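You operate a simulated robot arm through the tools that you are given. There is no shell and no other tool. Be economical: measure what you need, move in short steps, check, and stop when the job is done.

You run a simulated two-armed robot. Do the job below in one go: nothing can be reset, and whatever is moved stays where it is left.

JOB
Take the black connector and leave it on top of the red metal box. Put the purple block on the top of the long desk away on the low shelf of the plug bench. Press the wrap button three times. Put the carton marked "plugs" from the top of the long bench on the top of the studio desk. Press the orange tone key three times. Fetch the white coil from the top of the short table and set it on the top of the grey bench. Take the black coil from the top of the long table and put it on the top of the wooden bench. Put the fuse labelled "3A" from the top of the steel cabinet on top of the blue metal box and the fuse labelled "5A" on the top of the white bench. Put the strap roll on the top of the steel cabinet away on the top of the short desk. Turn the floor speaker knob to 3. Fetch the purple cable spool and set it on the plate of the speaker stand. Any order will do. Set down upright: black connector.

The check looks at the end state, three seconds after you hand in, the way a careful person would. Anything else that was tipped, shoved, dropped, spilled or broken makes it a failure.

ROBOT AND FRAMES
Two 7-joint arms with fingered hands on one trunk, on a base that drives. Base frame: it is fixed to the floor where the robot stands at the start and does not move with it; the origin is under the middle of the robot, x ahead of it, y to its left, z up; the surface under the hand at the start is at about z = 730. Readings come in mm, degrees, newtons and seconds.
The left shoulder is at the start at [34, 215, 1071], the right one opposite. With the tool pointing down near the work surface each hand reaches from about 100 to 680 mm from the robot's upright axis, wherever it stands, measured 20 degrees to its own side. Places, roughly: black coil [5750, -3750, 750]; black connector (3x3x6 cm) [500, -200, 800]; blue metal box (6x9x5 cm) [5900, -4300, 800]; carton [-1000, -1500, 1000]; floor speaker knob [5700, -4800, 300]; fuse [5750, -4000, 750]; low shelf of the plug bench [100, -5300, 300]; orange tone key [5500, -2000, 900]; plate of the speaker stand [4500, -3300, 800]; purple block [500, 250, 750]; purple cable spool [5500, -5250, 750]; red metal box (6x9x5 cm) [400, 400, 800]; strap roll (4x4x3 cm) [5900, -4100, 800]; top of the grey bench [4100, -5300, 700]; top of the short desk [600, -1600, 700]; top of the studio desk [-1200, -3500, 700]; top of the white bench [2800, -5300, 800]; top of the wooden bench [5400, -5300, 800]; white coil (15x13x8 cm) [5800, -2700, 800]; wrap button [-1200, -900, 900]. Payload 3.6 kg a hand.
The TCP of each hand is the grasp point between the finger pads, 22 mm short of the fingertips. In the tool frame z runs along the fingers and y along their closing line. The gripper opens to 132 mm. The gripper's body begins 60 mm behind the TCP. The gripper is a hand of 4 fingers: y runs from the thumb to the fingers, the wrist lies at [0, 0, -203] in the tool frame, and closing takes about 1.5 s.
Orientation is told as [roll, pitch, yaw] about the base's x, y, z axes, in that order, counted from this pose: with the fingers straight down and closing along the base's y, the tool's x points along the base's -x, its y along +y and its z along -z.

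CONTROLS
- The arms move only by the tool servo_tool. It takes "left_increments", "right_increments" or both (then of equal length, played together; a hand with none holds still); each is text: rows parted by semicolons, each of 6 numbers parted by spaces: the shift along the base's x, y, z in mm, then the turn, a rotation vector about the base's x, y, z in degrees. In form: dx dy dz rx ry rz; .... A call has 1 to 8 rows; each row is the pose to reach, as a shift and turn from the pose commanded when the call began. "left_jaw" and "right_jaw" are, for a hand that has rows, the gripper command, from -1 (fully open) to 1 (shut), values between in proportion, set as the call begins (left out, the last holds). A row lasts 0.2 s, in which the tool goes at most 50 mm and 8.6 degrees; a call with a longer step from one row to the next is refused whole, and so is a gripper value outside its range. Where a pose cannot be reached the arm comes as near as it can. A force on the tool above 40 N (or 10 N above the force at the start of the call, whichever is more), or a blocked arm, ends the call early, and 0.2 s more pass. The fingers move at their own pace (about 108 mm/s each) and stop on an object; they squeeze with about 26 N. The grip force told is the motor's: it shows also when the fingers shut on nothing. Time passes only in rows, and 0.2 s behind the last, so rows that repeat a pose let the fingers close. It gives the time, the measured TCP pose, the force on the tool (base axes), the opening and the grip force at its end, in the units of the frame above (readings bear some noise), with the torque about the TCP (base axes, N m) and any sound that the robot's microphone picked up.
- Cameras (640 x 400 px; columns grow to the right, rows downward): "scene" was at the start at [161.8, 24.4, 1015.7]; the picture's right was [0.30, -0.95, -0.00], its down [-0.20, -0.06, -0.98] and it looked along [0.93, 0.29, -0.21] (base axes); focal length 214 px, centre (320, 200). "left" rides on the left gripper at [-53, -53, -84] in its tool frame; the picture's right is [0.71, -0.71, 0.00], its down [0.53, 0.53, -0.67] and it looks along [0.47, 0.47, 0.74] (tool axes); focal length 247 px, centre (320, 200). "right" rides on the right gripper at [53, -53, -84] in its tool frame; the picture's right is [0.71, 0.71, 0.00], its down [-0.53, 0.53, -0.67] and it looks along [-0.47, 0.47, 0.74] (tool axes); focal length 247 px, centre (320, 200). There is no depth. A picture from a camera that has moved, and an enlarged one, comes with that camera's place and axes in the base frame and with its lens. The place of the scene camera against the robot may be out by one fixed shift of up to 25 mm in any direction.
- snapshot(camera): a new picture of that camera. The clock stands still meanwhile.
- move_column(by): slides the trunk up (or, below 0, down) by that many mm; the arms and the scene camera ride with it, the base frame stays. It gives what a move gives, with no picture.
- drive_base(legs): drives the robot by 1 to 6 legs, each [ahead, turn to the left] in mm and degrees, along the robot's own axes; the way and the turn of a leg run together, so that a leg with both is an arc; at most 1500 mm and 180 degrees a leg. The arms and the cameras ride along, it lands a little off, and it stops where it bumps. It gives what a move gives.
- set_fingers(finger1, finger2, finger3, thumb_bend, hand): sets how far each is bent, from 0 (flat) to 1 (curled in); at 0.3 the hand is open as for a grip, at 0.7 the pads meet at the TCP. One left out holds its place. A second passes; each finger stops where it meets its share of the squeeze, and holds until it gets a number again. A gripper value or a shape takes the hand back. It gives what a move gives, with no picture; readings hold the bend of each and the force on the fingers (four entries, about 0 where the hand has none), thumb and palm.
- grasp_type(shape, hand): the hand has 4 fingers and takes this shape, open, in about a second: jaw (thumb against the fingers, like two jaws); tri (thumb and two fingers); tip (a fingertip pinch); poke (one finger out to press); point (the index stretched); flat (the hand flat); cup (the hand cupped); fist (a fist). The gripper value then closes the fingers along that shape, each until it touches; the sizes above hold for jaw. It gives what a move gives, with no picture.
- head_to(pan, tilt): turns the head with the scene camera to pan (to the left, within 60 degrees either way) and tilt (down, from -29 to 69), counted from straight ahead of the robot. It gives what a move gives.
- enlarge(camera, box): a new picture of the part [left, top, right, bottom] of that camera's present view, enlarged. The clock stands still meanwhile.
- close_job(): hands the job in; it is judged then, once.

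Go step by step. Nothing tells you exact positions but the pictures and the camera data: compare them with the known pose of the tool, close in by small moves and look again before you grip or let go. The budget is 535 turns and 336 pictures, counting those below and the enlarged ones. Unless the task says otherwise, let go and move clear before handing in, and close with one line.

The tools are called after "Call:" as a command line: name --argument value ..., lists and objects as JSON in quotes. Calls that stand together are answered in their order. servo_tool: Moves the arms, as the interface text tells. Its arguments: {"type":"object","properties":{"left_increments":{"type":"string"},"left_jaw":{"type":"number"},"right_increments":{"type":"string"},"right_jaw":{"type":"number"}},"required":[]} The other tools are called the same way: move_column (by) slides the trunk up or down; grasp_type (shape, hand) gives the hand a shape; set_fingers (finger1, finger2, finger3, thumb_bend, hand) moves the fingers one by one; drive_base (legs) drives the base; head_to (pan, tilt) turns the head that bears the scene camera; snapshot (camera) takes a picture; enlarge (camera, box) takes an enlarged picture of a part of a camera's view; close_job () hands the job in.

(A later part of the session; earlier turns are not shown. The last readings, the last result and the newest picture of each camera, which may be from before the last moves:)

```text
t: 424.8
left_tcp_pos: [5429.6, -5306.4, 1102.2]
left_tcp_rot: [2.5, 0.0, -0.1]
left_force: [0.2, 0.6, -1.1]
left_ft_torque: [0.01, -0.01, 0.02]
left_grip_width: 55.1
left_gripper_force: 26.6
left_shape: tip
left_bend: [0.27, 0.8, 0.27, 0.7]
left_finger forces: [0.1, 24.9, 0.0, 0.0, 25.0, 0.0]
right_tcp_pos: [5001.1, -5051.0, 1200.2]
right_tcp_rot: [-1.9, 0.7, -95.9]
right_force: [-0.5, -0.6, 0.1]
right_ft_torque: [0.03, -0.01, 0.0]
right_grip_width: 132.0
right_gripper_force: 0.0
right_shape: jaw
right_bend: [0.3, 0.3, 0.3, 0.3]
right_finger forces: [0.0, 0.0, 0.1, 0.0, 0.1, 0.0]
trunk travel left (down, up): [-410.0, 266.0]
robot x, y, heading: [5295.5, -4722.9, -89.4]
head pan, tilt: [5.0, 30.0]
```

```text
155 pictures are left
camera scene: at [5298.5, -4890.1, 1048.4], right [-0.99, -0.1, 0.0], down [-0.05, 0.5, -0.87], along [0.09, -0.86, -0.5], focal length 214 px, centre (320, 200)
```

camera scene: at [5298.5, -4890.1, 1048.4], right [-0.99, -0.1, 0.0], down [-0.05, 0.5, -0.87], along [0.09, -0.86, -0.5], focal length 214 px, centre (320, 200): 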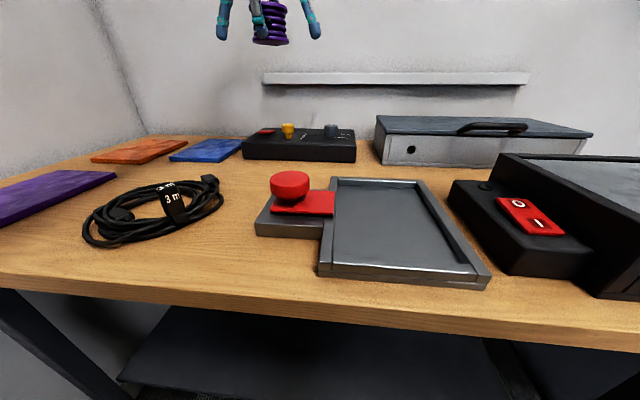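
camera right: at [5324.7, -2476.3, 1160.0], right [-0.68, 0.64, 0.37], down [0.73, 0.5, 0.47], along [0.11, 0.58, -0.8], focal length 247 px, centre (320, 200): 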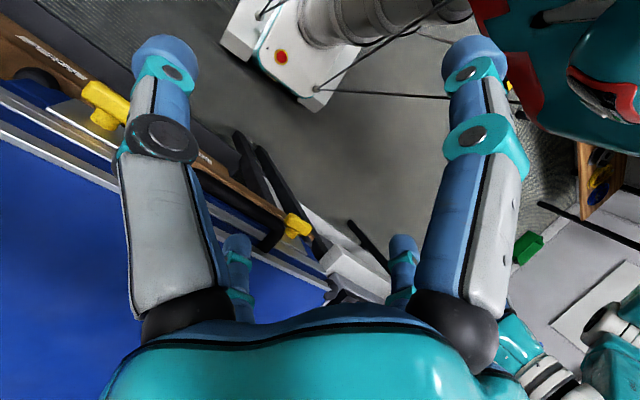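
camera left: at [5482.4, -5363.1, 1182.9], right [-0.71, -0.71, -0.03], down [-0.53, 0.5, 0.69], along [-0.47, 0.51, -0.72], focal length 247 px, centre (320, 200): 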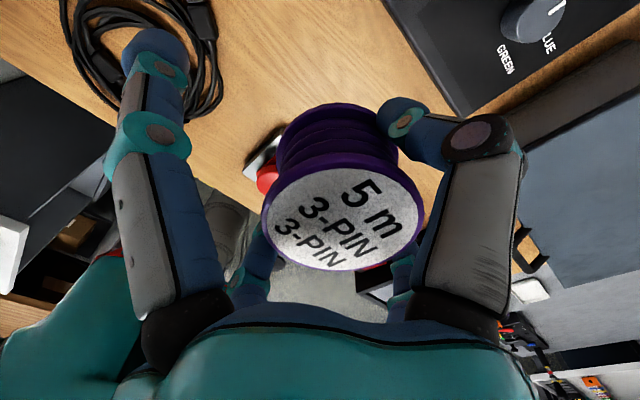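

The spool is held and nothing else moved. I'm backing out and reversing across the room toward the west side of the speaker stand.

Call:
drive_base --legs '[[-300, 0], [0, 33]]'

Call:
drive_base --legs '[[0, 33], [-1450, 0]]'

```text
t: 428.5
left_tcp_pos: [5723.6, -4836.2, 1100.0]
left_tcp_rot: [2.6, 0.0, 32.9]
left_force: [0.0, -0.3, -1.6]
left_ft_torque: [-0.01, 0.03, 0.02]
left_grip_width: 54.9
left_gripper_force: 26.0
left_shape: tip
left_bend: [0.27, 0.8, 0.27, 0.7]
left_finger forces: [0.1, 24.9, 0.0, 0.1, 24.8, 0.0]
right_tcp_pos: [5224.2, -4855.6, 1199.9]
right_tcp_rot: [-1.9, 0.7, -62.9]
right_force: [-0.8, -0.6, 0.0]
right_ft_torque: [0.02, 0.02, -0.02]
right_grip_width: 132.1
right_gripper_force: 0.0
right_shape: jaw
right_bend: [0.3, 0.3, 0.3, 0.3]
right_finger forces: [0.0, 0.0, 0.1, 0.0, 0.0, 0.0]
trunk travel left (down, up): [-410.0, 266.0]
robot x, y, heading: [5268.0, -4432.5, -56.3]
head pan, tilt: [5.0, 30.0]
```

```text
t: 431.1
left_tcp_pos: [5856.6, -4514.8, 1103.1]
left_tcp_rot: [2.7, 0.2, 65.7]
left_force: [-0.1, 0.0, -2.0]
left_ft_torque: [-0.07, 0.0, 0.0]
left_grip_width: 53.9
left_gripper_force: 26.6
left_shape: tip
left_bend: [0.27, 0.8, 0.27, 0.7]
left_finger forces: [0.0, 24.5, 0.0, 0.0, 24.5, 0.0]
right_tcp_pos: [5448.8, -4799.9, 1203.6]
right_tcp_rot: [-2.0, 0.5, -30.2]
right_force: [0.4, 0.3, -0.4]
right_ft_torque: [-0.07, 0.04, -0.01]
right_grip_width: 131.8
right_gripper_force: 0.1
right_shape: jaw
right_bend: [0.3, 0.3, 0.3, 0.3]
right_finger forces: [0.1, 0.0, 0.0, 0.0, 0.0, 0.0]
trunk travel left (down, up): [-410.0, 266.0]
robot x, y, heading: [5247.2, -4449.1, -25.2]
head pan, tilt: [5.0, 30.0]
stopped in leg 2: the robot was blocked; the commanded pose is now the measured one
```

Call:
drive_base --legs '[[-1500, 0]]'

Call:
drive_base --legs '[[-60, 0], [0, 42]]'

Call:
head_to --pan 10 --tilt 30

Call:
snapshot --camera "scene"

```text
t: 435.2
left_tcp_pos: [5192.7, -4191.9, 1116.4]
left_tcp_rot: [2.0, 0.9, 69.8]
left_force: [-0.3, -1.0, -2.6]
left_ft_torque: [0.02, -0.01, 0.02]
left_grip_width: 54.0
left_gripper_force: 26.0
left_shape: tip
left_bend: [0.27, 0.8, 0.27, 0.7]
left_finger forces: [0.0, 24.0, 0.0, 0.0, 24.1, 0.1]
right_tcp_pos: [4759.8, -4481.7, 1203.0]
right_tcp_rot: [-2.2, 0.0, -30.8]
right_force: [0.2, -0.3, 0.1]
right_ft_torque: [-0.02, -0.02, 0.02]
right_grip_width: 132.1
right_gripper_force: 0.1
right_shape: jaw
right_bend: [0.3, 0.3, 0.3, 0.3]
right_finger forces: [0.0, 0.0, 0.1, 0.0, 0.0, 0.1]
trunk travel left (down, up): [-410.0, 266.0]
robot x, y, heading: [4572.4, -4130.7, -26.2]
head pan, tilt: [5.0, 30.0]
stopped in leg 1: the robot was blocked; the commanded pose is now the measured one
```

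```text
t: 436.0
left_tcp_pos: [5148.4, -4158.8, 1154.0]
left_tcp_rot: [-1.5, 2.3, 73.8]
left_force: [0.2, 0.5, -2.6]
left_ft_torque: [0.01, 0.02, -0.02]
left_grip_width: 53.7
left_gripper_force: 26.2
left_shape: tip
left_bend: [0.27, 0.8, 0.27, 0.7]
left_finger forces: [0.1, 24.2, 0.1, 0.0, 23.9, 0.1]
right_tcp_pos: [4693.2, -4454.5, 1216.2]
right_tcp_rot: [-2.6, -3.5, -31.2]
right_force: [1.0, -0.7, -0.2]
right_ft_torque: [-0.03, 0.01, 0.02]
right_grip_width: 132.0
right_gripper_force: 0.1
right_shape: jaw
right_bend: [0.3, 0.3, 0.3, 0.3]
right_finger forces: [0.1, 0.0, 0.0, 0.1, 0.0, 0.0]
trunk travel left (down, up): [-410.0, 266.0]
robot x, y, heading: [4570.5, -4128.3, -26.0]
head pan, tilt: [5.0, 30.0]
stopped in leg 1: the robot was blocked; the commanded pose is now the measured one
```

```text
t: 436.6
left_tcp_pos: [5149.1, -4159.0, 1153.0]
left_tcp_rot: [-1.3, 2.2, 73.6]
left_force: [-0.6, -0.9, -1.7]
left_ft_torque: [0.0, -0.03, 0.04]
left_grip_width: 53.3
left_gripper_force: 25.9
left_shape: tip
left_bend: [0.27, 0.8, 0.27, 0.7]
left_finger forces: [0.1, 24.1, 0.1, 0.0, 23.9, 0.0]
right_tcp_pos: [4695.6, -4454.4, 1214.0]
right_tcp_rot: [-2.5, -3.2, -31.3]
right_force: [0.8, -0.1, -0.4]
right_ft_torque: [0.02, 0.01, -0.02]
right_grip_width: 132.3
right_gripper_force: 0.1
right_shape: jaw
right_bend: [0.3, 0.3, 0.3, 0.3]
right_finger forces: [0.1, 0.0, 0.0, 0.1, 0.0, 0.1]
trunk travel left (down, up): [-410.0, 266.0]
robot x, y, heading: [4567.5, -4124.0, -25.9]
head pan, tilt: [10.0, 30.0]
```

```text
154 pictures are left
camera scene: at [4766.2, -4214.9, 1041.1], right [-0.27, -0.96, -0.01], down [-0.52, 0.16, -0.84], along [0.81, -0.22, -0.55], focal length 214 px, centre (320, 200)
```

scene: 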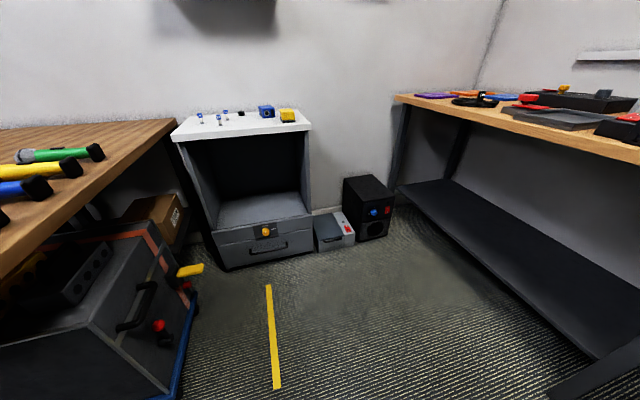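

The base seems to have ridden against something behind it and is tilted. I'm moving forward off it at once and checking behind.

Call:
drive_base --legs '[[200, 0]]'

Call:
drive_base --legs '[[0, 45]]'

Call:
head_to --pan 60 --tilt 30

Call:
snapshot --camera "scene"

```text
t: 437.4
left_tcp_pos: [5098.7, -4132.2, 1178.8]
left_tcp_rot: [-4.8, 2.4, 73.5]
left_force: [0.2, -0.5, -2.5]
left_ft_torque: [0.0, 0.04, 0.01]
left_grip_width: 53.5
left_gripper_force: 25.9
left_shape: tip
left_bend: [0.27, 0.79, 0.27, 0.7]
left_finger forces: [0.1, 24.1, 0.1, 0.0, 24.0, 0.1]
right_tcp_pos: [4639.8, -4431.7, 1223.1]
right_tcp_rot: [-2.1, -6.7, -31.6]
right_force: [8.2, 8.5, 6.3]
right_ft_torque: [0.48, 0.26, -0.87]
right_grip_width: 131.8
right_gripper_force: 0.1
right_shape: jaw
right_bend: [0.29, 0.3, 0.3, 0.3]
right_finger forces: [0.1, 0.0, 0.0, 0.0, 0.1, 0.0]
trunk travel left (down, up): [-410.0, 266.0]
robot x, y, heading: [4575.8, -4128.0, -25.9]
head pan, tilt: [10.0, 30.0]
stopped in leg 1: the robot was blocked; the commanded pose is now the measured one
```

```text
t: 438.1
left_tcp_pos: [5051.6, -4105.7, 1199.8]
left_tcp_rot: [-7.7, 2.5, 73.6]
left_force: [0.1, 0.1, -1.5]
left_ft_torque: [-0.01, 0.01, 0.05]
left_grip_width: 53.6
left_gripper_force: 25.7
left_shape: tip
left_bend: [0.27, 0.8, 0.27, 0.7]
left_finger forces: [0.1, 24.1, 0.0, 0.0, 23.9, 0.1]
right_tcp_pos: [4599.2, -4405.9, 1234.4]
right_tcp_rot: [0.7, -10.5, -32.3]
right_force: [42.1, 14.8, 40.0]
right_ft_torque: [-1.22, 0.28, 1.04]
right_grip_width: 127.5
right_gripper_force: 0.1
right_shape: jaw
right_bend: [0.3, 0.3, 0.3, 0.51]
right_finger forces: [0.1, 0.1, 0.0, 0.1, 0.0, 0.0]
trunk travel left (down, up): [-410.0, 266.0]
robot x, y, heading: [4575.2, -4130.8, -25.8]
head pan, tilt: [10.0, 30.0]
stopped in leg 1: the robot was blocked; the commanded pose is now the measured one
```

```text
t: 439.2
left_tcp_pos: [5054.8, -4107.0, 1197.9]
left_tcp_rot: [-7.5, 2.6, 73.7]
left_force: [1.4, 0.0, -1.0]
left_ft_torque: [0.01, 0.02, 0.01]
left_grip_width: 53.6
left_gripper_force: 25.9
left_shape: tip
left_bend: [0.27, 0.8, 0.27, 0.7]
left_finger forces: [0.1, 24.1, 0.0, 0.0, 23.9, 0.0]
right_tcp_pos: [4599.3, -4406.9, 1234.0]
right_tcp_rot: [0.2, -10.2, -32.4]
right_force: [38.4, 17.2, 40.0]
right_ft_torque: [-1.16, 0.37, 0.84]
right_grip_width: 126.8
right_gripper_force: 0.1
right_shape: jaw
right_bend: [0.3, 0.3, 0.3, 0.52]
right_finger forces: [0.0, 0.0, 0.0, 0.0, 0.0, 0.0]
trunk travel left (down, up): [-410.0, 266.0]
robot x, y, heading: [4573.4, -4129.6, -25.9]
head pan, tilt: [60.0, 30.0]
```

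```text
153 pictures are left
camera scene: at [4753.8, -4138.7, 1043.8], right [0.56, -0.83, -0.04], down [-0.45, -0.26, -0.85], along [0.7, 0.5, -0.52], focal length 214 px, centre (320, 200)
```

scene: 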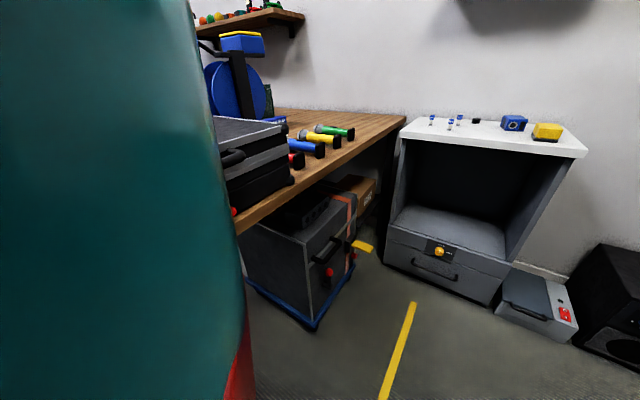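

Call:
snapshot --camera "left"

Call:
snapshot --camera "right"

```text
152 pictures are left
camera left: at [5108.9, -4063.5, 1285.2], right [0.47, -0.87, 0.12], down [-0.72, -0.31, 0.62], along [-0.5, -0.38, -0.78], focal length 247 px, centre (320, 200)
```

left: 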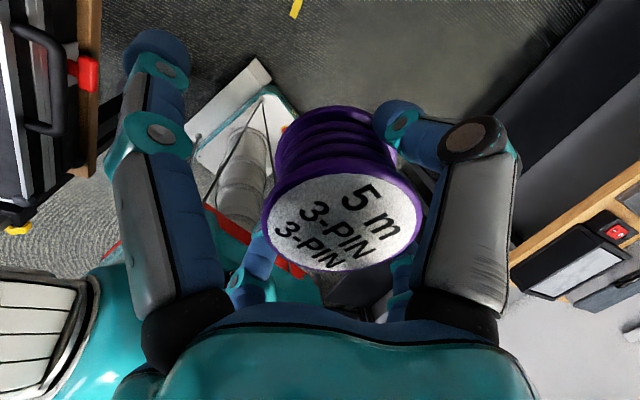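

```text
151 pictures are left
camera right: at [4513.5, -4414.8, 1307.7], right [-0.21, 0.97, -0.12], down [0.62, 0.23, 0.75], along [0.76, 0.08, -0.65], focal length 247 px, centre (320, 200)
```

right: 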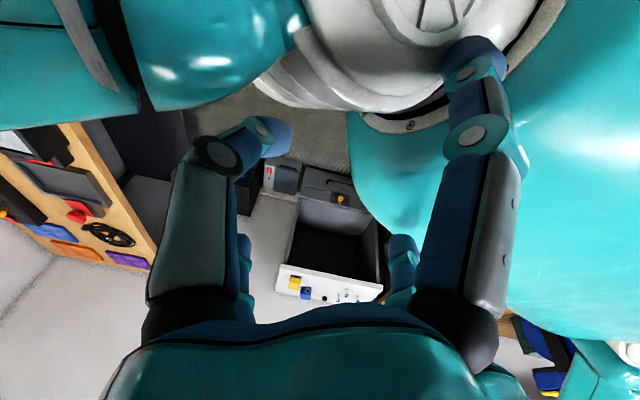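

The right hand has been pressed against the robot's own shoulder by the stuck drive. I'm freeing it forward and turning it so its camera looks back-left.

Call:
servo_tool --right_increments "40 -20 5 0 0 0; 80 -40 10 0 0 0; 120 -60 20 0 0 0; 160 -78 30 0 0 8; 200 -75 40 0 0 16; 240 -60 50 0 0 24; 275 -40 60 0 0 32; 310 -15 60 0 0 40"

Call:
servo_tool --right_increments "0 0 20 0 0 8.5; 0 0 40 0 0 17; 0 0 60 0 0 25.5; 0 0 60 0 0 34; 0 0 60 0 0 42.5; 0 0 60 0 0 51"

Call:
snapshot --camera "right"

```text
t: 441.2
left_tcp_pos: [5028.5, -4092.2, 1207.1]
left_tcp_rot: [-8.9, 2.6, 73.5]
left_force: [-0.3, -0.5, -1.1]
left_ft_torque: [-0.01, 0.02, 0.01]
left_grip_width: 53.5
left_gripper_force: 26.0
left_shape: tip
left_bend: [0.27, 0.8, 0.27, 0.7]
left_finger forces: [0.1, 24.2, 0.0, 0.0, 23.9, 0.0]
right_tcp_pos: [4881.9, -4410.1, 1295.1]
right_tcp_rot: [-0.8, -11.3, 7.9]
right_force: [-0.3, -1.0, -0.1]
right_ft_torque: [0.02, -0.01, -0.01]
right_grip_width: 131.8
right_gripper_force: 0.0
right_shape: jaw
right_bend: [0.3, 0.3, 0.3, 0.3]
right_finger forces: [0.0, 0.0, 0.0, 0.0, 0.1, 0.0]
trunk travel left (down, up): [-410.0, 266.0]
robot x, y, heading: [4579.0, -4129.0, -25.8]
head pan, tilt: [60.0, 30.0]
stopped in row 8 (right hand): the arm was blocked; the commanded pose is now the measured one
```

```text
t: 442.9
left_tcp_pos: [5006.7, -4079.8, 1214.8]
left_tcp_rot: [-10.4, 2.8, 73.5]
left_force: [-0.3, 0.3, -2.0]
left_ft_torque: [0.02, 0.03, 0.0]
left_grip_width: 54.0
left_gripper_force: 26.3
left_shape: tip
left_bend: [0.27, 0.8, 0.27, 0.7]
left_finger forces: [0.0, 24.2, 0.1, 0.1, 24.0, 0.0]
right_tcp_pos: [4856.0, -4398.3, 1365.7]
right_tcp_rot: [-1.5, -11.9, 59.2]
right_force: [0.3, 0.2, 0.4]
right_ft_torque: [-0.01, 0.04, -0.01]
right_grip_width: 132.1
right_gripper_force: 0.1
right_shape: jaw
right_bend: [0.3, 0.3, 0.3, 0.3]
right_finger forces: [0.0, 0.1, 0.0, 0.0, 0.0, 0.0]
trunk travel left (down, up): [-410.0, 266.0]
robot x, y, heading: [4575.3, -4131.1, -25.9]
head pan, tilt: [60.0, 30.0]
stopped in row 6 (right hand): the arm was blocked; the commanded pose is now the measured one
```

```text
150 pictures are left
camera right: at [4863.8, -4482.8, 1438.8], right [-0.96, -0.23, -0.16], down [-0.27, 0.6, 0.75], along [-0.07, 0.76, -0.64], focal length 247 px, centre (320, 200)
```

right: 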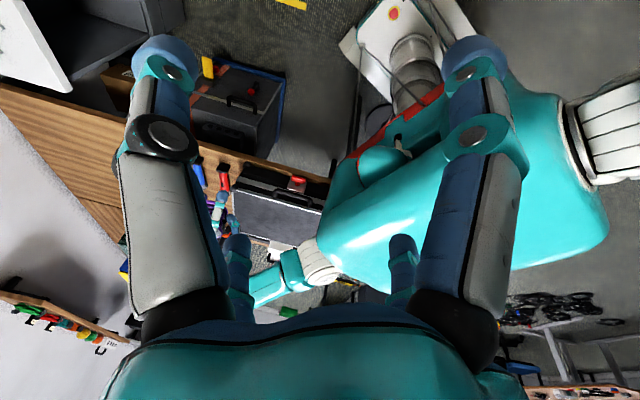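

The robot's left elbow has caught on the black case on the long table. I'm moving the left hand south, away from the table, to free the elbow.

Call:
servo_tool --left_increments "10 -40 0 0 0 0; 20 -80 0 0 0 0; 30 -120 0 0 0 0; 40 -160 0 0 0 0; 50 -200 0 0 0 0; 60 -240 0 0 0 0"

Call:
snapshot --camera "right"

Call:
snapshot --camera "scene"

```text
t: 444.4
left_tcp_pos: [5042.5, -4308.2, 1224.2]
left_tcp_rot: [-11.7, 3.0, 73.6]
left_force: [0.6, -0.2, -2.2]
left_ft_torque: [0.03, 0.03, 0.03]
left_grip_width: 53.9
left_gripper_force: 26.1
left_shape: tip
left_bend: [0.27, 0.8, 0.27, 0.7]
left_finger forces: [0.0, 24.3, 0.0, 0.0, 24.0, 0.0]
right_tcp_pos: [4826.8, -4384.2, 1374.2]
right_tcp_rot: [-2.8, -11.9, 59.4]
right_force: [0.5, 0.1, 0.7]
right_ft_torque: [0.0, 0.03, 0.02]
right_grip_width: 131.7
right_gripper_force: 0.1
right_shape: jaw
right_bend: [0.3, 0.3, 0.3, 0.3]
right_finger forces: [0.1, 0.1, 0.0, 0.1, 0.0, 0.0]
trunk travel left (down, up): [-410.0, 266.0]
robot x, y, heading: [4578.8, -4130.0, -25.9]
head pan, tilt: [60.0, 30.0]
stopped in row 6 (left hand): the arm was blocked; the commanded pose is now the measured one
```

```text
149 pictures are left
camera right: at [4834.0, -4469.6, 1447.9], right [-0.96, -0.23, -0.18], down [-0.29, 0.61, 0.74], along [-0.06, 0.76, -0.65], focal length 247 px, centre (320, 200)
```

right: 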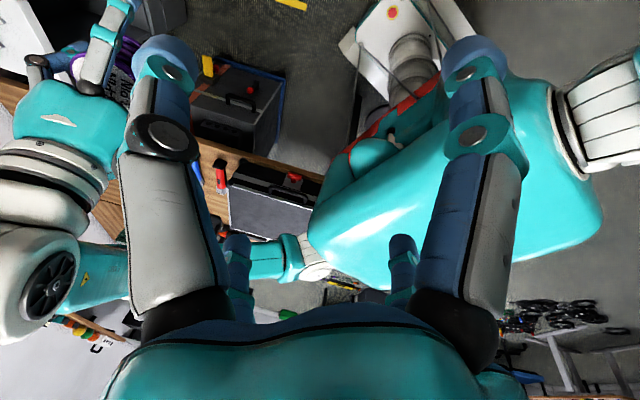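

```text
148 pictures are left
camera scene: at [4754.1, -4137.8, 1043.8], right [0.56, -0.83, -0.04], down [-0.45, -0.26, -0.85], along [0.7, 0.5, -0.52], focal length 214 px, centre (320, 200)
```

scene: 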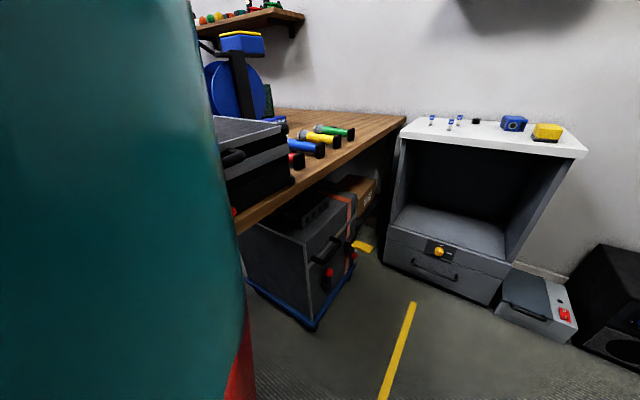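

The base's rear-left corner has likely mounted the second stand's low disc, which tilts the robot. The arms are free now, so I'm trying to drive forward off it.

Call:
drive_base --legs '[[120, 0]]'

```text
t: 445.7
left_tcp_pos: [5123.4, -4346.1, 1235.8]
left_tcp_rot: [-13.3, 3.3, 73.5]
left_force: [-0.3, 0.4, -1.0]
left_ft_torque: [0.0, 0.03, -0.01]
left_grip_width: 53.7
left_gripper_force: 26.0
left_shape: tip
left_bend: [0.27, 0.8, 0.27, 0.7]
left_finger forces: [0.0, 24.3, 0.1, 0.0, 23.9, 0.0]
right_tcp_pos: [4908.0, -4420.3, 1382.4]
right_tcp_rot: [-4.4, -12.2, 59.8]
right_force: [0.1, -0.2, 1.4]
right_ft_torque: [0.0, 0.0, 0.0]
right_grip_width: 132.0
right_gripper_force: 0.2
right_shape: jaw
right_bend: [0.3, 0.3, 0.3, 0.3]
right_finger forces: [0.0, 0.0, 0.0, 0.0, 0.0, 0.0]
trunk travel left (down, up): [-410.0, 266.0]
robot x, y, heading: [4684.4, -4185.0, -25.8]
head pan, tilt: [60.0, 30.0]
```

It came free and is level again. I'm moving forward a bit more, squaring to heading 0 and reversing west along a line well clear of the stands, then inspecting them.

Call:
drive_base --legs '[[130, 0], [0, 26]]'

Call:
drive_base --legs '[[-900, 0]]'

Call:
head_to --pan 45 --tilt 25

Call:
snapshot --camera "scene"

```text
t: 448.3
left_tcp_pos: [5273.8, -4191.4, 1234.5]
left_tcp_rot: [-12.9, 3.3, 99.8]
left_force: [1.0, -0.5, -1.0]
left_ft_torque: [-0.03, 0.0, -0.04]
left_grip_width: 53.9
left_gripper_force: 25.6
left_shape: tip
left_bend: [0.27, 0.8, 0.27, 0.7]
left_finger forces: [0.1, 23.8, 0.0, 0.1, 23.5, 0.0]
right_tcp_pos: [5111.9, -4353.5, 1380.9]
right_tcp_rot: [-4.0, -12.2, 86.1]
right_force: [0.1, -0.1, -0.1]
right_ft_torque: [0.0, 0.02, 0.02]
right_grip_width: 131.9
right_gripper_force: 0.1
right_shape: jaw
right_bend: [0.3, 0.3, 0.3, 0.3]
right_finger forces: [0.0, 0.1, 0.0, 0.0, 0.0, 0.0]
trunk travel left (down, up): [-410.0, 266.0]
robot x, y, heading: [4800.9, -4260.7, 0.1]
head pan, tilt: [60.0, 30.0]
```

```text
t: 453.1
left_tcp_pos: [4368.5, -4195.4, 1235.2]
left_tcp_rot: [-12.8, 3.3, 100.2]
left_force: [0.2, 0.1, -0.6]
left_ft_torque: [-0.02, 0.03, 0.01]
left_grip_width: 53.6
left_gripper_force: 26.1
left_shape: tip
left_bend: [0.27, 0.8, 0.27, 0.7]
left_finger forces: [0.0, 24.0, 0.1, 0.0, 23.7, 0.0]
right_tcp_pos: [4210.7, -4359.3, 1381.2]
right_tcp_rot: [-4.3, -12.1, 86.5]
right_force: [0.5, -0.7, -0.2]
right_ft_torque: [-0.02, 0.0, 0.01]
right_grip_width: 132.2
right_gripper_force: 0.0
right_shape: jaw
right_bend: [0.3, 0.3, 0.3, 0.3]
right_finger forces: [0.0, 0.0, 0.0, 0.0, 0.0, 0.0]
trunk travel left (down, up): [-410.0, 266.0]
robot x, y, heading: [3901.5, -4266.7, 0.8]
head pan, tilt: [60.0, 30.0]
```

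```text
t: 453.8
left_tcp_pos: [4370.0, -4195.9, 1234.8]
left_tcp_rot: [-12.9, 3.4, 100.1]
left_force: [0.7, -0.2, -1.1]
left_ft_torque: [0.0, 0.04, -0.05]
left_grip_width: 53.5
left_gripper_force: 25.6
left_shape: tip
left_bend: [0.27, 0.8, 0.27, 0.7]
left_finger forces: [0.1, 24.0, 0.0, 0.0, 23.8, 0.0]
right_tcp_pos: [4209.6, -4359.0, 1380.8]
right_tcp_rot: [-4.2, -12.2, 86.5]
right_force: [0.3, -0.1, 0.5]
right_ft_torque: [0.01, -0.02, 0.01]
right_grip_width: 131.9
right_gripper_force: 0.0
right_shape: jaw
right_bend: [0.3, 0.3, 0.3, 0.3]
right_finger forces: [0.0, 0.1, 0.0, 0.0, 0.1, 0.0]
trunk travel left (down, up): [-410.0, 266.0]
robot x, y, heading: [3899.6, -4269.6, 0.8]
head pan, tilt: [45.0, 25.0]
```

```text
147 pictures are left
camera scene: at [4036.9, -4206.4, 1056.3], right [0.72, -0.7, 0.0], down [-0.3, -0.3, -0.91], along [0.63, 0.65, -0.42], focal length 214 px, centre (320, 200)
```

scene: 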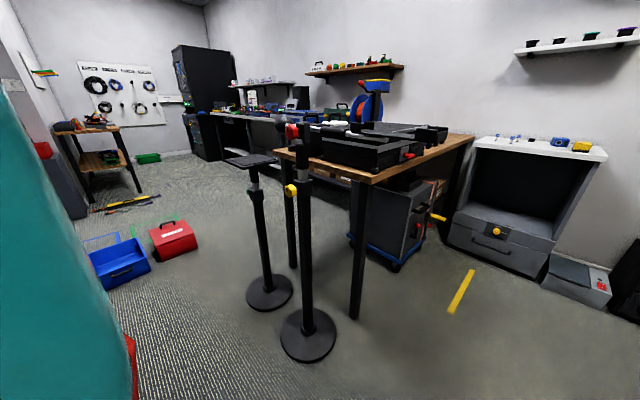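

Both stands are upright and in place. I'm approaching the speaker stand from the south-west.

Call:
drive_base --legs '[[0, 38]]'

Call:
drive_base --legs '[[0, 36], [560, 0]]'

Call:
drive_base --legs '[[0, -28]]'

Call:
drive_base --legs '[[0, -27]]'

Call:
head_to --pan 20 --tilt 25

Call:
snapshot --camera "scene"

```text
t: 456.1
left_tcp_pos: [4224.7, -3923.4, 1234.3]
left_tcp_rot: [-12.8, 3.3, 138.2]
left_force: [0.3, -0.6, -2.0]
left_ft_torque: [-0.02, 0.03, -0.04]
left_grip_width: 53.5
left_gripper_force: 26.6
left_shape: tip
left_bend: [0.27, 0.8, 0.27, 0.7]
left_finger forces: [0.1, 23.4, 0.1, 0.0, 23.0, 0.0]
right_tcp_pos: [4199.8, -4150.1, 1381.1]
right_tcp_rot: [-4.2, -12.1, 124.4]
right_force: [0.6, -0.3, -0.3]
right_ft_torque: [-0.02, 0.02, 0.01]
right_grip_width: 132.2
right_gripper_force: 0.0
right_shape: jaw
right_bend: [0.3, 0.3, 0.3, 0.3]
right_finger forces: [0.1, 0.1, 0.0, 0.0, 0.0, 0.0]
trunk travel left (down, up): [-410.0, 266.0]
robot x, y, heading: [3915.5, -4293.7, 38.5]
head pan, tilt: [45.0, 25.0]
```

```text
t: 461.0
left_tcp_pos: [4097.9, -3272.2, 1235.4]
left_tcp_rot: [-12.9, 3.2, 174.3]
left_force: [0.2, -0.1, -1.0]
left_ft_torque: [-0.01, -0.02, 0.02]
left_grip_width: 53.6
left_gripper_force: 26.0
left_shape: tip
left_bend: [0.27, 0.8, 0.27, 0.7]
left_finger forces: [0.0, 23.5, 0.0, 0.0, 23.1, 0.0]
right_tcp_pos: [4210.3, -3470.5, 1380.8]
right_tcp_rot: [-4.1, -12.2, 160.6]
right_force: [0.1, 0.5, 0.1]
right_ft_torque: [-0.03, -0.03, 0.0]
right_grip_width: 132.0
right_gripper_force: 0.1
right_shape: jaw
right_bend: [0.3, 0.3, 0.3, 0.3]
right_finger forces: [0.1, 0.0, 0.0, 0.0, 0.0, 0.0]
trunk travel left (down, up): [-410.0, 266.0]
robot x, y, heading: [4071.0, -3750.0, 74.5]
head pan, tilt: [45.0, 25.0]
```

```text
t: 462.9
left_tcp_pos: [4320.2, -3339.9, 1236.5]
left_tcp_rot: [-12.9, 3.3, 146.3]
left_force: [-0.8, 0.2, -0.8]
left_ft_torque: [-0.01, -0.02, 0.01]
left_grip_width: 53.4
left_gripper_force: 25.8
left_shape: tip
left_bend: [0.27, 0.8, 0.27, 0.7]
left_finger forces: [0.0, 23.2, 0.1, 0.0, 22.9, 0.0]
right_tcp_pos: [4328.4, -3568.3, 1381.4]
right_tcp_rot: [-4.1, -12.1, 132.6]
right_force: [-0.6, 0.2, -0.4]
right_ft_torque: [-0.02, -0.03, 0.01]
right_grip_width: 131.9
right_gripper_force: 0.1
right_shape: jaw
right_bend: [0.3, 0.3, 0.3, 0.3]
right_finger forces: [0.1, 0.0, 0.0, 0.0, 0.0, 0.0]
trunk travel left (down, up): [-410.0, 266.0]
robot x, y, heading: [4059.1, -3739.4, 46.3]
head pan, tilt: [45.0, 25.0]
```

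```text
t: 464.6
left_tcp_pos: [4474.6, -3501.9, 1235.4]
left_tcp_rot: [-12.9, 3.3, 119.4]
left_force: [0.3, -0.2, 0.0]
left_ft_torque: [0.04, 0.02, -0.01]
left_grip_width: 53.4
left_gripper_force: 26.3
left_shape: tip
left_bend: [0.27, 0.8, 0.27, 0.7]
left_finger forces: [0.0, 23.2, 0.1, 0.1, 22.8, 0.0]
right_tcp_pos: [4379.0, -3707.2, 1383.4]
right_tcp_rot: [-4.2, -12.3, 105.8]
right_force: [0.2, -0.7, -0.3]
right_ft_torque: [0.01, -0.02, 0.01]
right_grip_width: 132.2
right_gripper_force: 0.1
right_shape: jaw
right_bend: [0.3, 0.3, 0.3, 0.3]
right_finger forces: [0.0, 0.1, 0.1, 0.0, 0.0, 0.0]
trunk travel left (down, up): [-410.0, 266.0]
robot x, y, heading: [4052.5, -3716.3, 19.8]
head pan, tilt: [45.0, 25.0]
```

```text
t: 465.5
left_tcp_pos: [4474.7, -3501.0, 1236.1]
left_tcp_rot: [-12.9, 3.3, 119.4]
left_force: [-0.3, 0.5, -2.2]
left_ft_torque: [-0.01, 0.0, 0.03]
left_grip_width: 53.2
left_gripper_force: 25.5
left_shape: tip
left_bend: [0.27, 0.8, 0.27, 0.7]
left_finger forces: [0.0, 23.5, 0.0, 0.1, 23.1, 0.0]
right_tcp_pos: [4376.2, -3707.1, 1383.2]
right_tcp_rot: [-4.2, -12.2, 105.8]
right_force: [-0.2, 0.3, 0.2]
right_ft_torque: [0.02, 0.01, 0.01]
right_grip_width: 131.8
right_gripper_force: 0.2
right_shape: jaw
right_bend: [0.3, 0.3, 0.3, 0.3]
right_finger forces: [0.1, 0.0, 0.1, 0.1, 0.1, 0.1]
trunk travel left (down, up): [-410.0, 266.0]
robot x, y, heading: [4052.9, -3712.6, 19.5]
head pan, tilt: [20.0, 25.0]
```

```text
146 pictures are left
camera scene: at [4191.8, -3635.4, 1056.3], right [0.64, -0.77, 0.0], down [-0.33, -0.27, -0.91], along [0.7, 0.58, -0.42], focal length 214 px, centre (320, 200)
```

scene: 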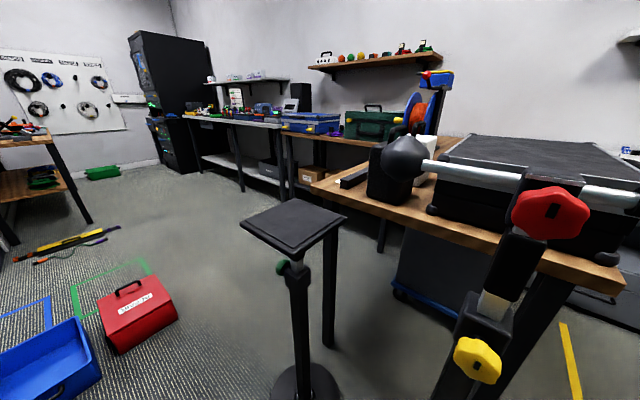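

The plate is at about [4440,-3352,800]. I'm bringing the spool over it and levelling the hand.

Call:
servo_tool --left_increments "-9 38 -20 -1.2 4.2 0; -18 76 -45 -2.4 8.4 0; -27 114 -70 -3.5 12.7 0; -35 146 -105 -3.5 12.7 0; -35 146 -150 -3.5 12.7 0; -35 146 -195 -3.5 12.7 0; -35 146 -240 -3.5 12.7 0; -35 146 -285 -3.5 12.7 0"

Call:
snapshot --camera "left"

Call:
snapshot --camera "scene"

```text
t: 467.3
left_tcp_pos: [4439.9, -3354.6, 950.8]
left_tcp_rot: [-0.3, 0.1, 119.8]
left_force: [0.4, 0.1, -1.0]
left_ft_torque: [0.0, 0.06, 0.01]
left_grip_width: 53.2
left_gripper_force: 25.7
left_shape: tip
left_bend: [0.27, 0.8, 0.27, 0.7]
left_finger forces: [0.0, 22.7, 0.1, 0.0, 22.7, 0.0]
right_tcp_pos: [4378.1, -3708.2, 1382.6]
right_tcp_rot: [-4.1, -12.2, 105.9]
right_force: [-0.6, -0.6, -0.7]
right_ft_torque: [0.0, -0.01, -0.01]
right_grip_width: 131.9
right_gripper_force: 0.0
right_shape: jaw
right_bend: [0.3, 0.3, 0.3, 0.3]
right_finger forces: [0.1, 0.1, 0.0, 0.1, 0.0, 0.1]
trunk travel left (down, up): [-410.0, 266.0]
robot x, y, heading: [4051.0, -3712.8, 19.5]
head pan, tilt: [20.0, 25.0]
```

```text
145 pictures are left
camera left: at [4459.2, -3282.2, 1033.5], right [0.96, -0.26, 0.0], down [-0.2, -0.72, 0.67], along [-0.17, -0.64, -0.74], focal length 247 px, centre (320, 200)
```

left: 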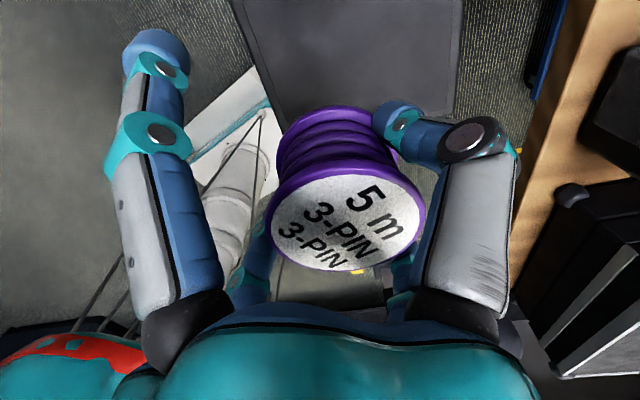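

```text
144 pictures are left
camera scene: at [4192.2, -3635.2, 1056.2], right [0.64, -0.77, 0.0], down [-0.33, -0.27, -0.91], along [0.7, 0.58, -0.42], focal length 214 px, centre (320, 200)
```

scene: 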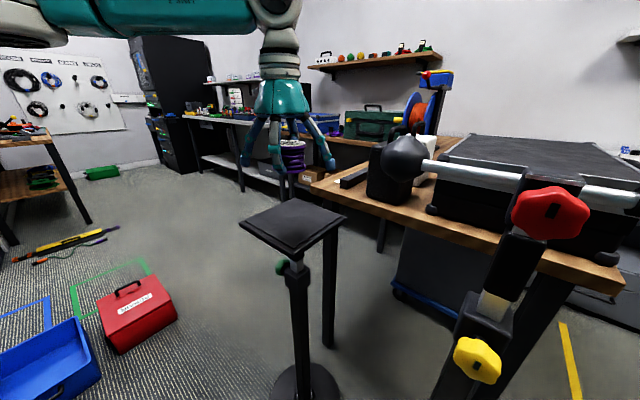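

Call:
servo_tool --left_increments "28 16 -25 0 0 0; 28 16 -65 0 0 0; 28 16 -95 0 0 0; 28 16 -112 0 0 0"

Call:
enlarge --camera "scene" --box '[200, 120, 380, 270]'

Call:
snapshot --camera "left"

```text
t: 468.3
left_tcp_pos: [4466.9, -3340.5, 838.8]
left_tcp_rot: [-0.3, 0.1, 119.8]
left_force: [0.5, 0.4, -1.1]
left_ft_torque: [-0.01, 0.01, -0.02]
left_grip_width: 53.3
left_gripper_force: 26.1
left_shape: tip
left_bend: [0.27, 0.8, 0.27, 0.7]
left_finger forces: [0.0, 22.7, 0.0, 0.1, 22.7, 0.0]
right_tcp_pos: [4378.0, -3708.0, 1383.8]
right_tcp_rot: [-4.2, -12.2, 105.8]
right_force: [0.0, -0.3, -0.6]
right_ft_torque: [-0.02, 0.0, 0.01]
right_grip_width: 131.8
right_gripper_force: 0.0
right_shape: jaw
right_bend: [0.3, 0.3, 0.3, 0.3]
right_finger forces: [0.0, 0.1, 0.0, 0.0, 0.0, 0.1]
trunk travel left (down, up): [-410.0, 266.0]
robot x, y, heading: [4054.4, -3713.4, 19.8]
head pan, tilt: [20.0, 25.0]
```

```text
2.67 times, centred on (290, 195) of scene
camera zoom: at [4191.8, -3635.5, 1056.3], right [0.64, -0.77, 0.0], down [-0.33, -0.27, -0.91], along [0.7, 0.58, -0.42], focal length 572 px, centre (400, 213)
```

zoom: 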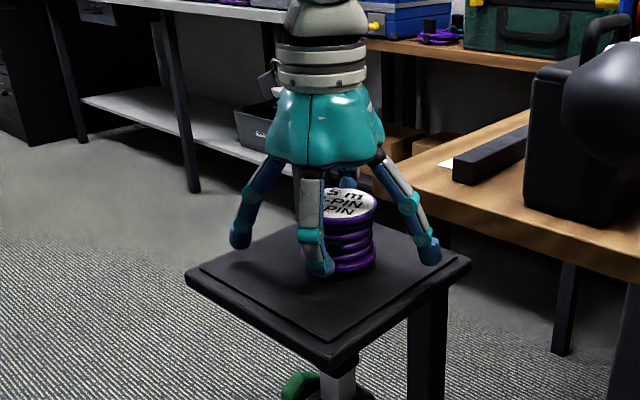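

```text
142 pictures are left
camera left: at [4486.1, -3267.2, 921.7], right [0.96, -0.26, 0.0], down [-0.2, -0.72, 0.67], along [-0.17, -0.64, -0.75], focal length 247 px, centre (320, 200)
```

left: 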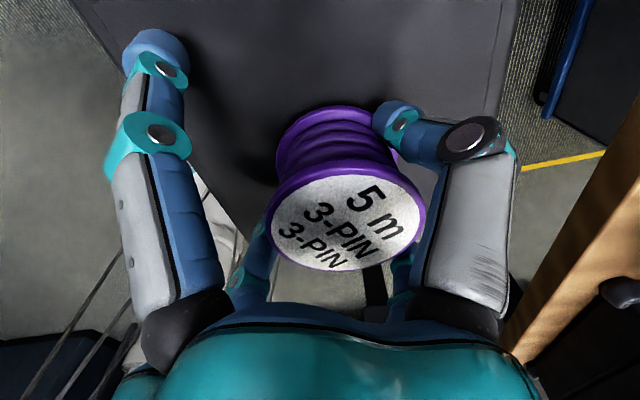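

Well centred. I'm lowering to contact.

Call:
servo_tool --left_increments "0 0 -4 0 0 0; 0 0 -8 0 0 0; 0 0 -12 0 0 0; 0 0 -15 0 0 0"

```text
t: 469.3
left_tcp_pos: [4466.8, -3341.4, 827.1]
left_tcp_rot: [-0.4, 0.1, 119.7]
left_force: [-1.1, 1.7, 8.1]
left_ft_torque: [0.07, -0.07, 0.08]
left_grip_width: 53.5
left_gripper_force: 26.2
left_shape: tip
left_bend: [0.27, 0.8, 0.27, 0.7]
left_finger forces: [0.0, 24.9, 0.0, 0.0, 28.1, 0.0]
right_tcp_pos: [4377.5, -3708.2, 1384.7]
right_tcp_rot: [-4.2, -12.2, 105.8]
right_force: [0.6, -0.2, -0.4]
right_ft_torque: [0.01, 0.0, 0.02]
right_grip_width: 132.4
right_gripper_force: 0.0
right_shape: jaw
right_bend: [0.3, 0.3, 0.3, 0.3]
right_finger forces: [0.1, 0.0, 0.1, 0.0, 0.0, 0.0]
trunk travel left (down, up): [-410.0, 266.0]
robot x, y, heading: [4055.6, -3716.5, 20.0]
head pan, tilt: [20.0, 25.0]
```

Call:
servo_tool --left_increments "0 0 1 0 0 0; 0 0 1 0 0 0; 0 0 1 0 0 0; 0 0 1 0 0 0; 0 0 1 0 0 0" --left_jaw -0.6

Call:
servo_tool --left_increments "0 0 40 0 0 0; 0 0 85 0 0 0; 0 0 130 0 0 0; 0 0 175 0 0 0; 0 0 220 0 0 0; -20 -20 255 0 0 0; -40 -50 270 0 0 0"

Call:
snapshot --camera "scene"

```text
t: 470.5
left_tcp_pos: [4466.6, -3339.6, 828.6]
left_tcp_rot: [-0.2, 0.1, 119.7]
left_force: [4.0, 0.8, 16.6]
left_ft_torque: [-0.38, 0.65, 0.07]
left_grip_width: 95.6
left_gripper_force: 0.1
left_shape: tip
left_bend: [0.11, 0.29, 0.11, 0.47]
left_finger forces: [0.0, 16.4, 0.0, 0.0, 0.0, 0.1]
right_tcp_pos: [4377.0, -3708.6, 1383.2]
right_tcp_rot: [-4.2, -12.2, 105.8]
right_force: [-0.7, 0.5, -0.4]
right_ft_torque: [-0.01, 0.01, 0.02]
right_grip_width: 131.9
right_gripper_force: 0.0
right_shape: jaw
right_bend: [0.3, 0.3, 0.3, 0.3]
right_finger forces: [0.0, 0.0, 0.1, 0.0, 0.1, 0.0]
trunk travel left (down, up): [-410.0, 266.0]
robot x, y, heading: [4054.2, -3716.5, 19.7]
head pan, tilt: [20.0, 25.0]
```

```text
t: 472.1
left_tcp_pos: [4426.5, -3390.7, 1095.8]
left_tcp_rot: [-0.2, 0.1, 119.8]
left_force: [0.2, -0.1, -0.3]
left_ft_torque: [0.04, 0.02, 0.06]
left_grip_width: 105.2
left_gripper_force: 0.0
left_shape: tip
left_bend: [0.11, 0.25, 0.11, 0.47]
left_finger forces: [0.2, 0.0, 0.0, 0.0, 0.1, 0.0]
right_tcp_pos: [4376.8, -3708.3, 1384.0]
right_tcp_rot: [-4.2, -12.2, 105.8]
right_force: [-1.5, -0.6, 0.2]
right_ft_torque: [0.01, 0.01, -0.02]
right_grip_width: 132.2
right_gripper_force: 0.0
right_shape: jaw
right_bend: [0.3, 0.3, 0.3, 0.3]
right_finger forces: [0.1, 0.0, 0.0, 0.0, 0.0, 0.0]
trunk travel left (down, up): [-410.0, 266.0]
robot x, y, heading: [4054.5, -3716.7, 19.7]
head pan, tilt: [20.0, 25.0]
```

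```text
141 pictures are left
camera scene: at [4191.8, -3636.0, 1056.4], right [0.64, -0.77, 0.0], down [-0.33, -0.27, -0.91], along [0.7, 0.58, -0.42], focal length 214 px, centre (320, 200)
```

scene: 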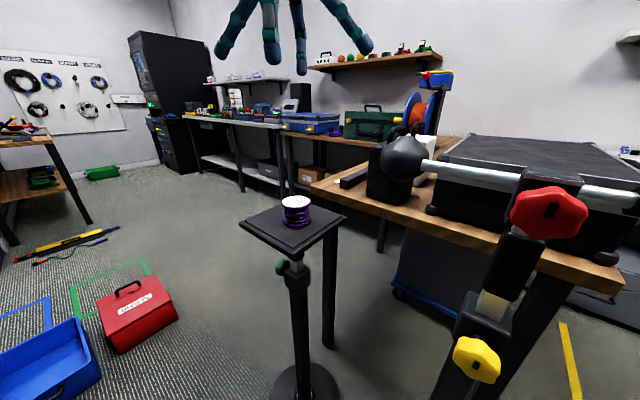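

The spool stands on the plate. I'm backing off before turning, then going around the stands to the cabinet and speaker.

Call:
drive_base --legs '[[-150, 0], [0, -37]]'

Call:
drive_base --legs '[[0, -37], [600, 0]]'

Call:
drive_base --legs '[[0, 30]]'

Call:
drive_base --legs '[[0, 24], [700, 0]]'

```text
t: 475.3
left_tcp_pos: [4403.8, -3731.1, 1094.4]
left_tcp_rot: [-0.2, 0.1, 82.6]
left_force: [0.0, 0.0, -0.1]
left_ft_torque: [-0.01, -0.03, -0.02]
left_grip_width: 105.5
left_gripper_force: 0.1
left_shape: tip
left_bend: [0.11, 0.25, 0.11, 0.47]
left_finger forces: [0.0, 0.1, 0.1, 0.0, 0.0, 0.0]
right_tcp_pos: [4171.1, -3953.0, 1382.4]
right_tcp_rot: [-4.2, -12.2, 68.7]
right_force: [-0.3, 0.4, 0.6]
right_ft_torque: [-0.02, -0.02, 0.01]
right_grip_width: 132.2
right_gripper_force: 0.0
right_shape: jaw
right_bend: [0.3, 0.3, 0.3, 0.3]
right_finger forces: [0.0, 0.0, 0.0, 0.0, 0.1, 0.0]
trunk travel left (down, up): [-410.0, 266.0]
robot x, y, heading: [3915.7, -3739.4, -17.8]
head pan, tilt: [20.0, 25.0]
```

```text
t: 480.4
left_tcp_pos: [4652.7, -4510.8, 1096.1]
left_tcp_rot: [-0.1, 0.1, 45.5]
left_force: [0.5, 0.4, 0.6]
left_ft_torque: [0.04, -0.01, 0.0]
left_grip_width: 105.7
left_gripper_force: 0.1
left_shape: tip
left_bend: [0.11, 0.25, 0.11, 0.47]
left_finger forces: [0.0, 0.0, 0.2, 0.1, 0.1, 0.0]
right_tcp_pos: [4335.4, -4549.7, 1383.5]
right_tcp_rot: [-4.2, -12.2, 31.7]
right_force: [-0.6, 0.5, -0.4]
right_ft_torque: [0.03, 0.04, -0.01]
right_grip_width: 132.1
right_gripper_force: 0.0
right_shape: jaw
right_bend: [0.3, 0.3, 0.3, 0.3]
right_finger forces: [0.1, 0.0, 0.0, 0.1, 0.0, 0.0]
trunk travel left (down, up): [-410.0, 266.0]
robot x, y, heading: [4268.1, -4218.5, -54.7]
head pan, tilt: [20.0, 25.0]
```

```text
t: 482.4
left_tcp_pos: [4749.9, -4280.6, 1096.7]
left_tcp_rot: [-0.1, 0.0, 75.6]
left_force: [-0.1, 0.3, -0.2]
left_ft_torque: [0.0, 0.02, 0.01]
left_grip_width: 105.5
left_gripper_force: 0.1
left_shape: tip
left_bend: [0.11, 0.25, 0.11, 0.47]
left_finger forces: [0.0, 0.1, 0.1, 0.0, 0.0, 0.0]
right_tcp_pos: [4494.6, -4472.1, 1384.4]
right_tcp_rot: [-4.3, -12.1, 61.7]
right_force: [0.5, -0.3, -0.5]
right_ft_torque: [-0.04, 0.0, 0.0]
right_grip_width: 132.4
right_gripper_force: 0.0
right_shape: jaw
right_bend: [0.3, 0.3, 0.3, 0.3]
right_finger forces: [0.0, 0.0, 0.1, 0.0, 0.0, 0.0]
trunk travel left (down, up): [-410.0, 266.0]
robot x, y, heading: [4263.6, -4238.6, -24.5]
head pan, tilt: [20.0, 25.0]
```

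```text
t: 485.2
left_tcp_pos: [4840.5, -4075.0, 1099.8]
left_tcp_rot: [-0.6, 0.0, 99.8]
left_force: [0.1, -0.3, 0.6]
left_ft_torque: [0.0, 0.02, 0.02]
left_grip_width: 105.3
left_gripper_force: 0.1
left_shape: tip
left_bend: [0.11, 0.25, 0.11, 0.47]
left_finger forces: [0.0, 0.1, 0.0, 0.0, 0.1, 0.0]
right_tcp_pos: [4683.2, -4358.1, 1386.7]
right_tcp_rot: [-4.6, -12.4, 86.0]
right_force: [0.1, -0.7, 0.1]
right_ft_torque: [0.02, -0.02, 0.01]
right_grip_width: 132.2
right_gripper_force: 0.0
right_shape: jaw
right_bend: [0.3, 0.3, 0.3, 0.3]
right_finger forces: [0.0, 0.0, 0.0, 0.0, 0.0, 0.0]
trunk travel left (down, up): [-410.0, 266.0]
robot x, y, heading: [4388.0, -4259.3, 2.4]
head pan, tilt: [20.0, 25.0]
stopped in leg 2: the robot was blocked; the commanded pose is now the measured one
```

Call:
head_to --pan 30 --tilt 60

Call:
snapshot --camera "scene"

```text
t: 486.2
left_tcp_pos: [4839.7, -4075.3, 1101.7]
left_tcp_rot: [-0.6, 0.0, 99.8]
left_force: [0.6, -0.7, -0.2]
left_ft_torque: [-0.04, 0.02, -0.01]
left_grip_width: 105.5
left_gripper_force: 0.1
left_shape: tip
left_bend: [0.11, 0.25, 0.11, 0.47]
left_finger forces: [0.0, 0.0, 0.0, 0.0, 0.1, 0.0]
right_tcp_pos: [4683.9, -4357.6, 1387.8]
right_tcp_rot: [-4.7, -12.2, 86.0]
right_force: [-0.1, 0.0, -0.6]
right_ft_torque: [-0.03, 0.0, -0.01]
right_grip_width: 131.9
right_gripper_force: 0.1
right_shape: jaw
right_bend: [0.3, 0.3, 0.3, 0.3]
right_finger forces: [0.0, 0.0, 0.0, 0.0, 0.0, 0.1]
trunk travel left (down, up): [-410.0, 266.0]
robot x, y, heading: [4384.8, -4260.5, 2.1]
head pan, tilt: [30.0, 60.0]
```

```text
140 pictures are left
camera scene: at [4497.0, -4226.8, 1009.0], right [0.53, -0.85, 0.01], down [-0.72, -0.46, -0.51], along [0.44, 0.27, -0.86], focal length 214 px, centre (320, 200)
```

scene: 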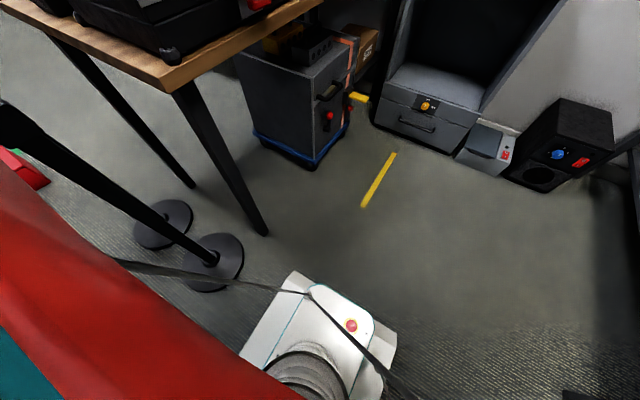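

The floor ahead is clear, so the stop came from the awkward arm pose. I'm restoring the right arm to a normal pose.

Call:
servo_tool --right_increments "10 -25 -20 -3.9 1.9 0; 20 -50 -45 -7.8 3.8 0; 30 -75 -70 -11.8 5.6 0; 45 -95 -100 -11.8 5.6 0; 60 -115 -130 -11.8 5.6 0; 80 -140 -160 -11.8 5.6 0; 80 -140 -190 -11.8 5.6 0"

Call:
servo_tool --right_increments "0 0 0 0 0 -8.5; 0 0 0 0 0 -17; 0 0 0 0 0 -25.5; 0 0 0 0 0 -34; 0 0 0 0 0 -42.5; 0 0 0 0 0 -51; 0 0 0 0 0 -59.5; 0 0 0 0 0 -68" --left_increments "0 0 0 0 0 -8.5; 0 0 0 0 0 -17; 0 0 0 0 0 -25.5; 0 0 0 0 0 -34; 0 0 0 0 0 -42.5; 0 0 0 0 0 -51; 0 0 0 0 0 -59.5; 0 0 0 0 0 -68"

Call:
drive_base --legs '[[700, 0]]'

```text
t: 487.8
left_tcp_pos: [4838.8, -4075.1, 1101.5]
left_tcp_rot: [-0.6, 0.0, 99.7]
left_force: [-0.4, 0.0, -0.5]
left_ft_torque: [-0.05, 0.0, -0.05]
left_grip_width: 105.3
left_gripper_force: 0.1
left_shape: tip
left_bend: [0.11, 0.25, 0.11, 0.47]
left_finger forces: [0.1, 0.0, 0.0, 0.0, 0.0, 0.1]
right_tcp_pos: [4764.9, -4496.1, 1197.7]
right_tcp_rot: [-0.1, -0.1, 85.3]
right_force: [0.2, 0.6, -0.7]
right_ft_torque: [-0.03, 0.03, -0.04]
right_grip_width: 131.8
right_gripper_force: 0.0
right_shape: jaw
right_bend: [0.3, 0.3, 0.3, 0.3]
right_finger forces: [0.1, 0.0, 0.1, 0.0, 0.0, 0.0]
trunk travel left (down, up): [-410.0, 266.0]
robot x, y, heading: [4384.6, -4257.0, 2.1]
head pan, tilt: [30.0, 60.0]
```

```text
t: 489.6
left_tcp_pos: [4839.2, -4075.3, 1102.0]
left_tcp_rot: [-0.2, -0.7, 31.6]
left_force: [-0.4, 0.0, 0.2]
left_ft_torque: [0.01, -0.02, 0.03]
left_grip_width: 105.5
left_gripper_force: 0.1
left_shape: tip
left_bend: [0.11, 0.25, 0.11, 0.47]
left_finger forces: [0.0, 0.0, 0.0, 0.0, 0.0, 0.1]
right_tcp_pos: [4764.7, -4497.9, 1198.4]
right_tcp_rot: [0.6, -0.6, 17.2]
right_force: [0.1, -0.4, -0.7]
right_ft_torque: [0.0, -0.02, 0.0]
right_grip_width: 132.2
right_gripper_force: 0.0
right_shape: jaw
right_bend: [0.3, 0.3, 0.3, 0.3]
right_finger forces: [0.0, 0.0, 0.0, 0.0, 0.0, 0.1]
trunk travel left (down, up): [-410.0, 266.0]
robot x, y, heading: [4383.4, -4260.2, 2.3]
head pan, tilt: [30.0, 60.0]
```

```text
t: 490.8
left_tcp_pos: [4905.5, -4087.2, 1073.0]
left_tcp_rot: [2.6, -1.1, 24.6]
left_force: [-0.3, 0.1, 0.0]
left_ft_torque: [-0.02, 0.03, 0.0]
left_grip_width: 105.6
left_gripper_force: 0.1
left_shape: tip
left_bend: [0.11, 0.25, 0.11, 0.47]
left_finger forces: [0.1, 0.1, 0.0, 0.1, 0.0, 0.1]
right_tcp_pos: [4856.5, -4493.7, 1166.9]
right_tcp_rot: [-0.6, 2.5, 18.7]
right_force: [0.4, -0.4, -0.3]
right_ft_torque: [0.02, -0.03, 0.0]
right_grip_width: 132.0
right_gripper_force: 0.1
right_shape: jaw
right_bend: [0.3, 0.3, 0.3, 0.3]
right_finger forces: [0.1, 0.0, 0.1, 0.0, 0.1, 0.0]
trunk travel left (down, up): [-410.0, 266.0]
robot x, y, heading: [4431.4, -4255.1, 3.0]
head pan, tilt: [30.0, 60.0]
stopped in leg 1: the robot was blocked; the commanded pose is now the measured one
```

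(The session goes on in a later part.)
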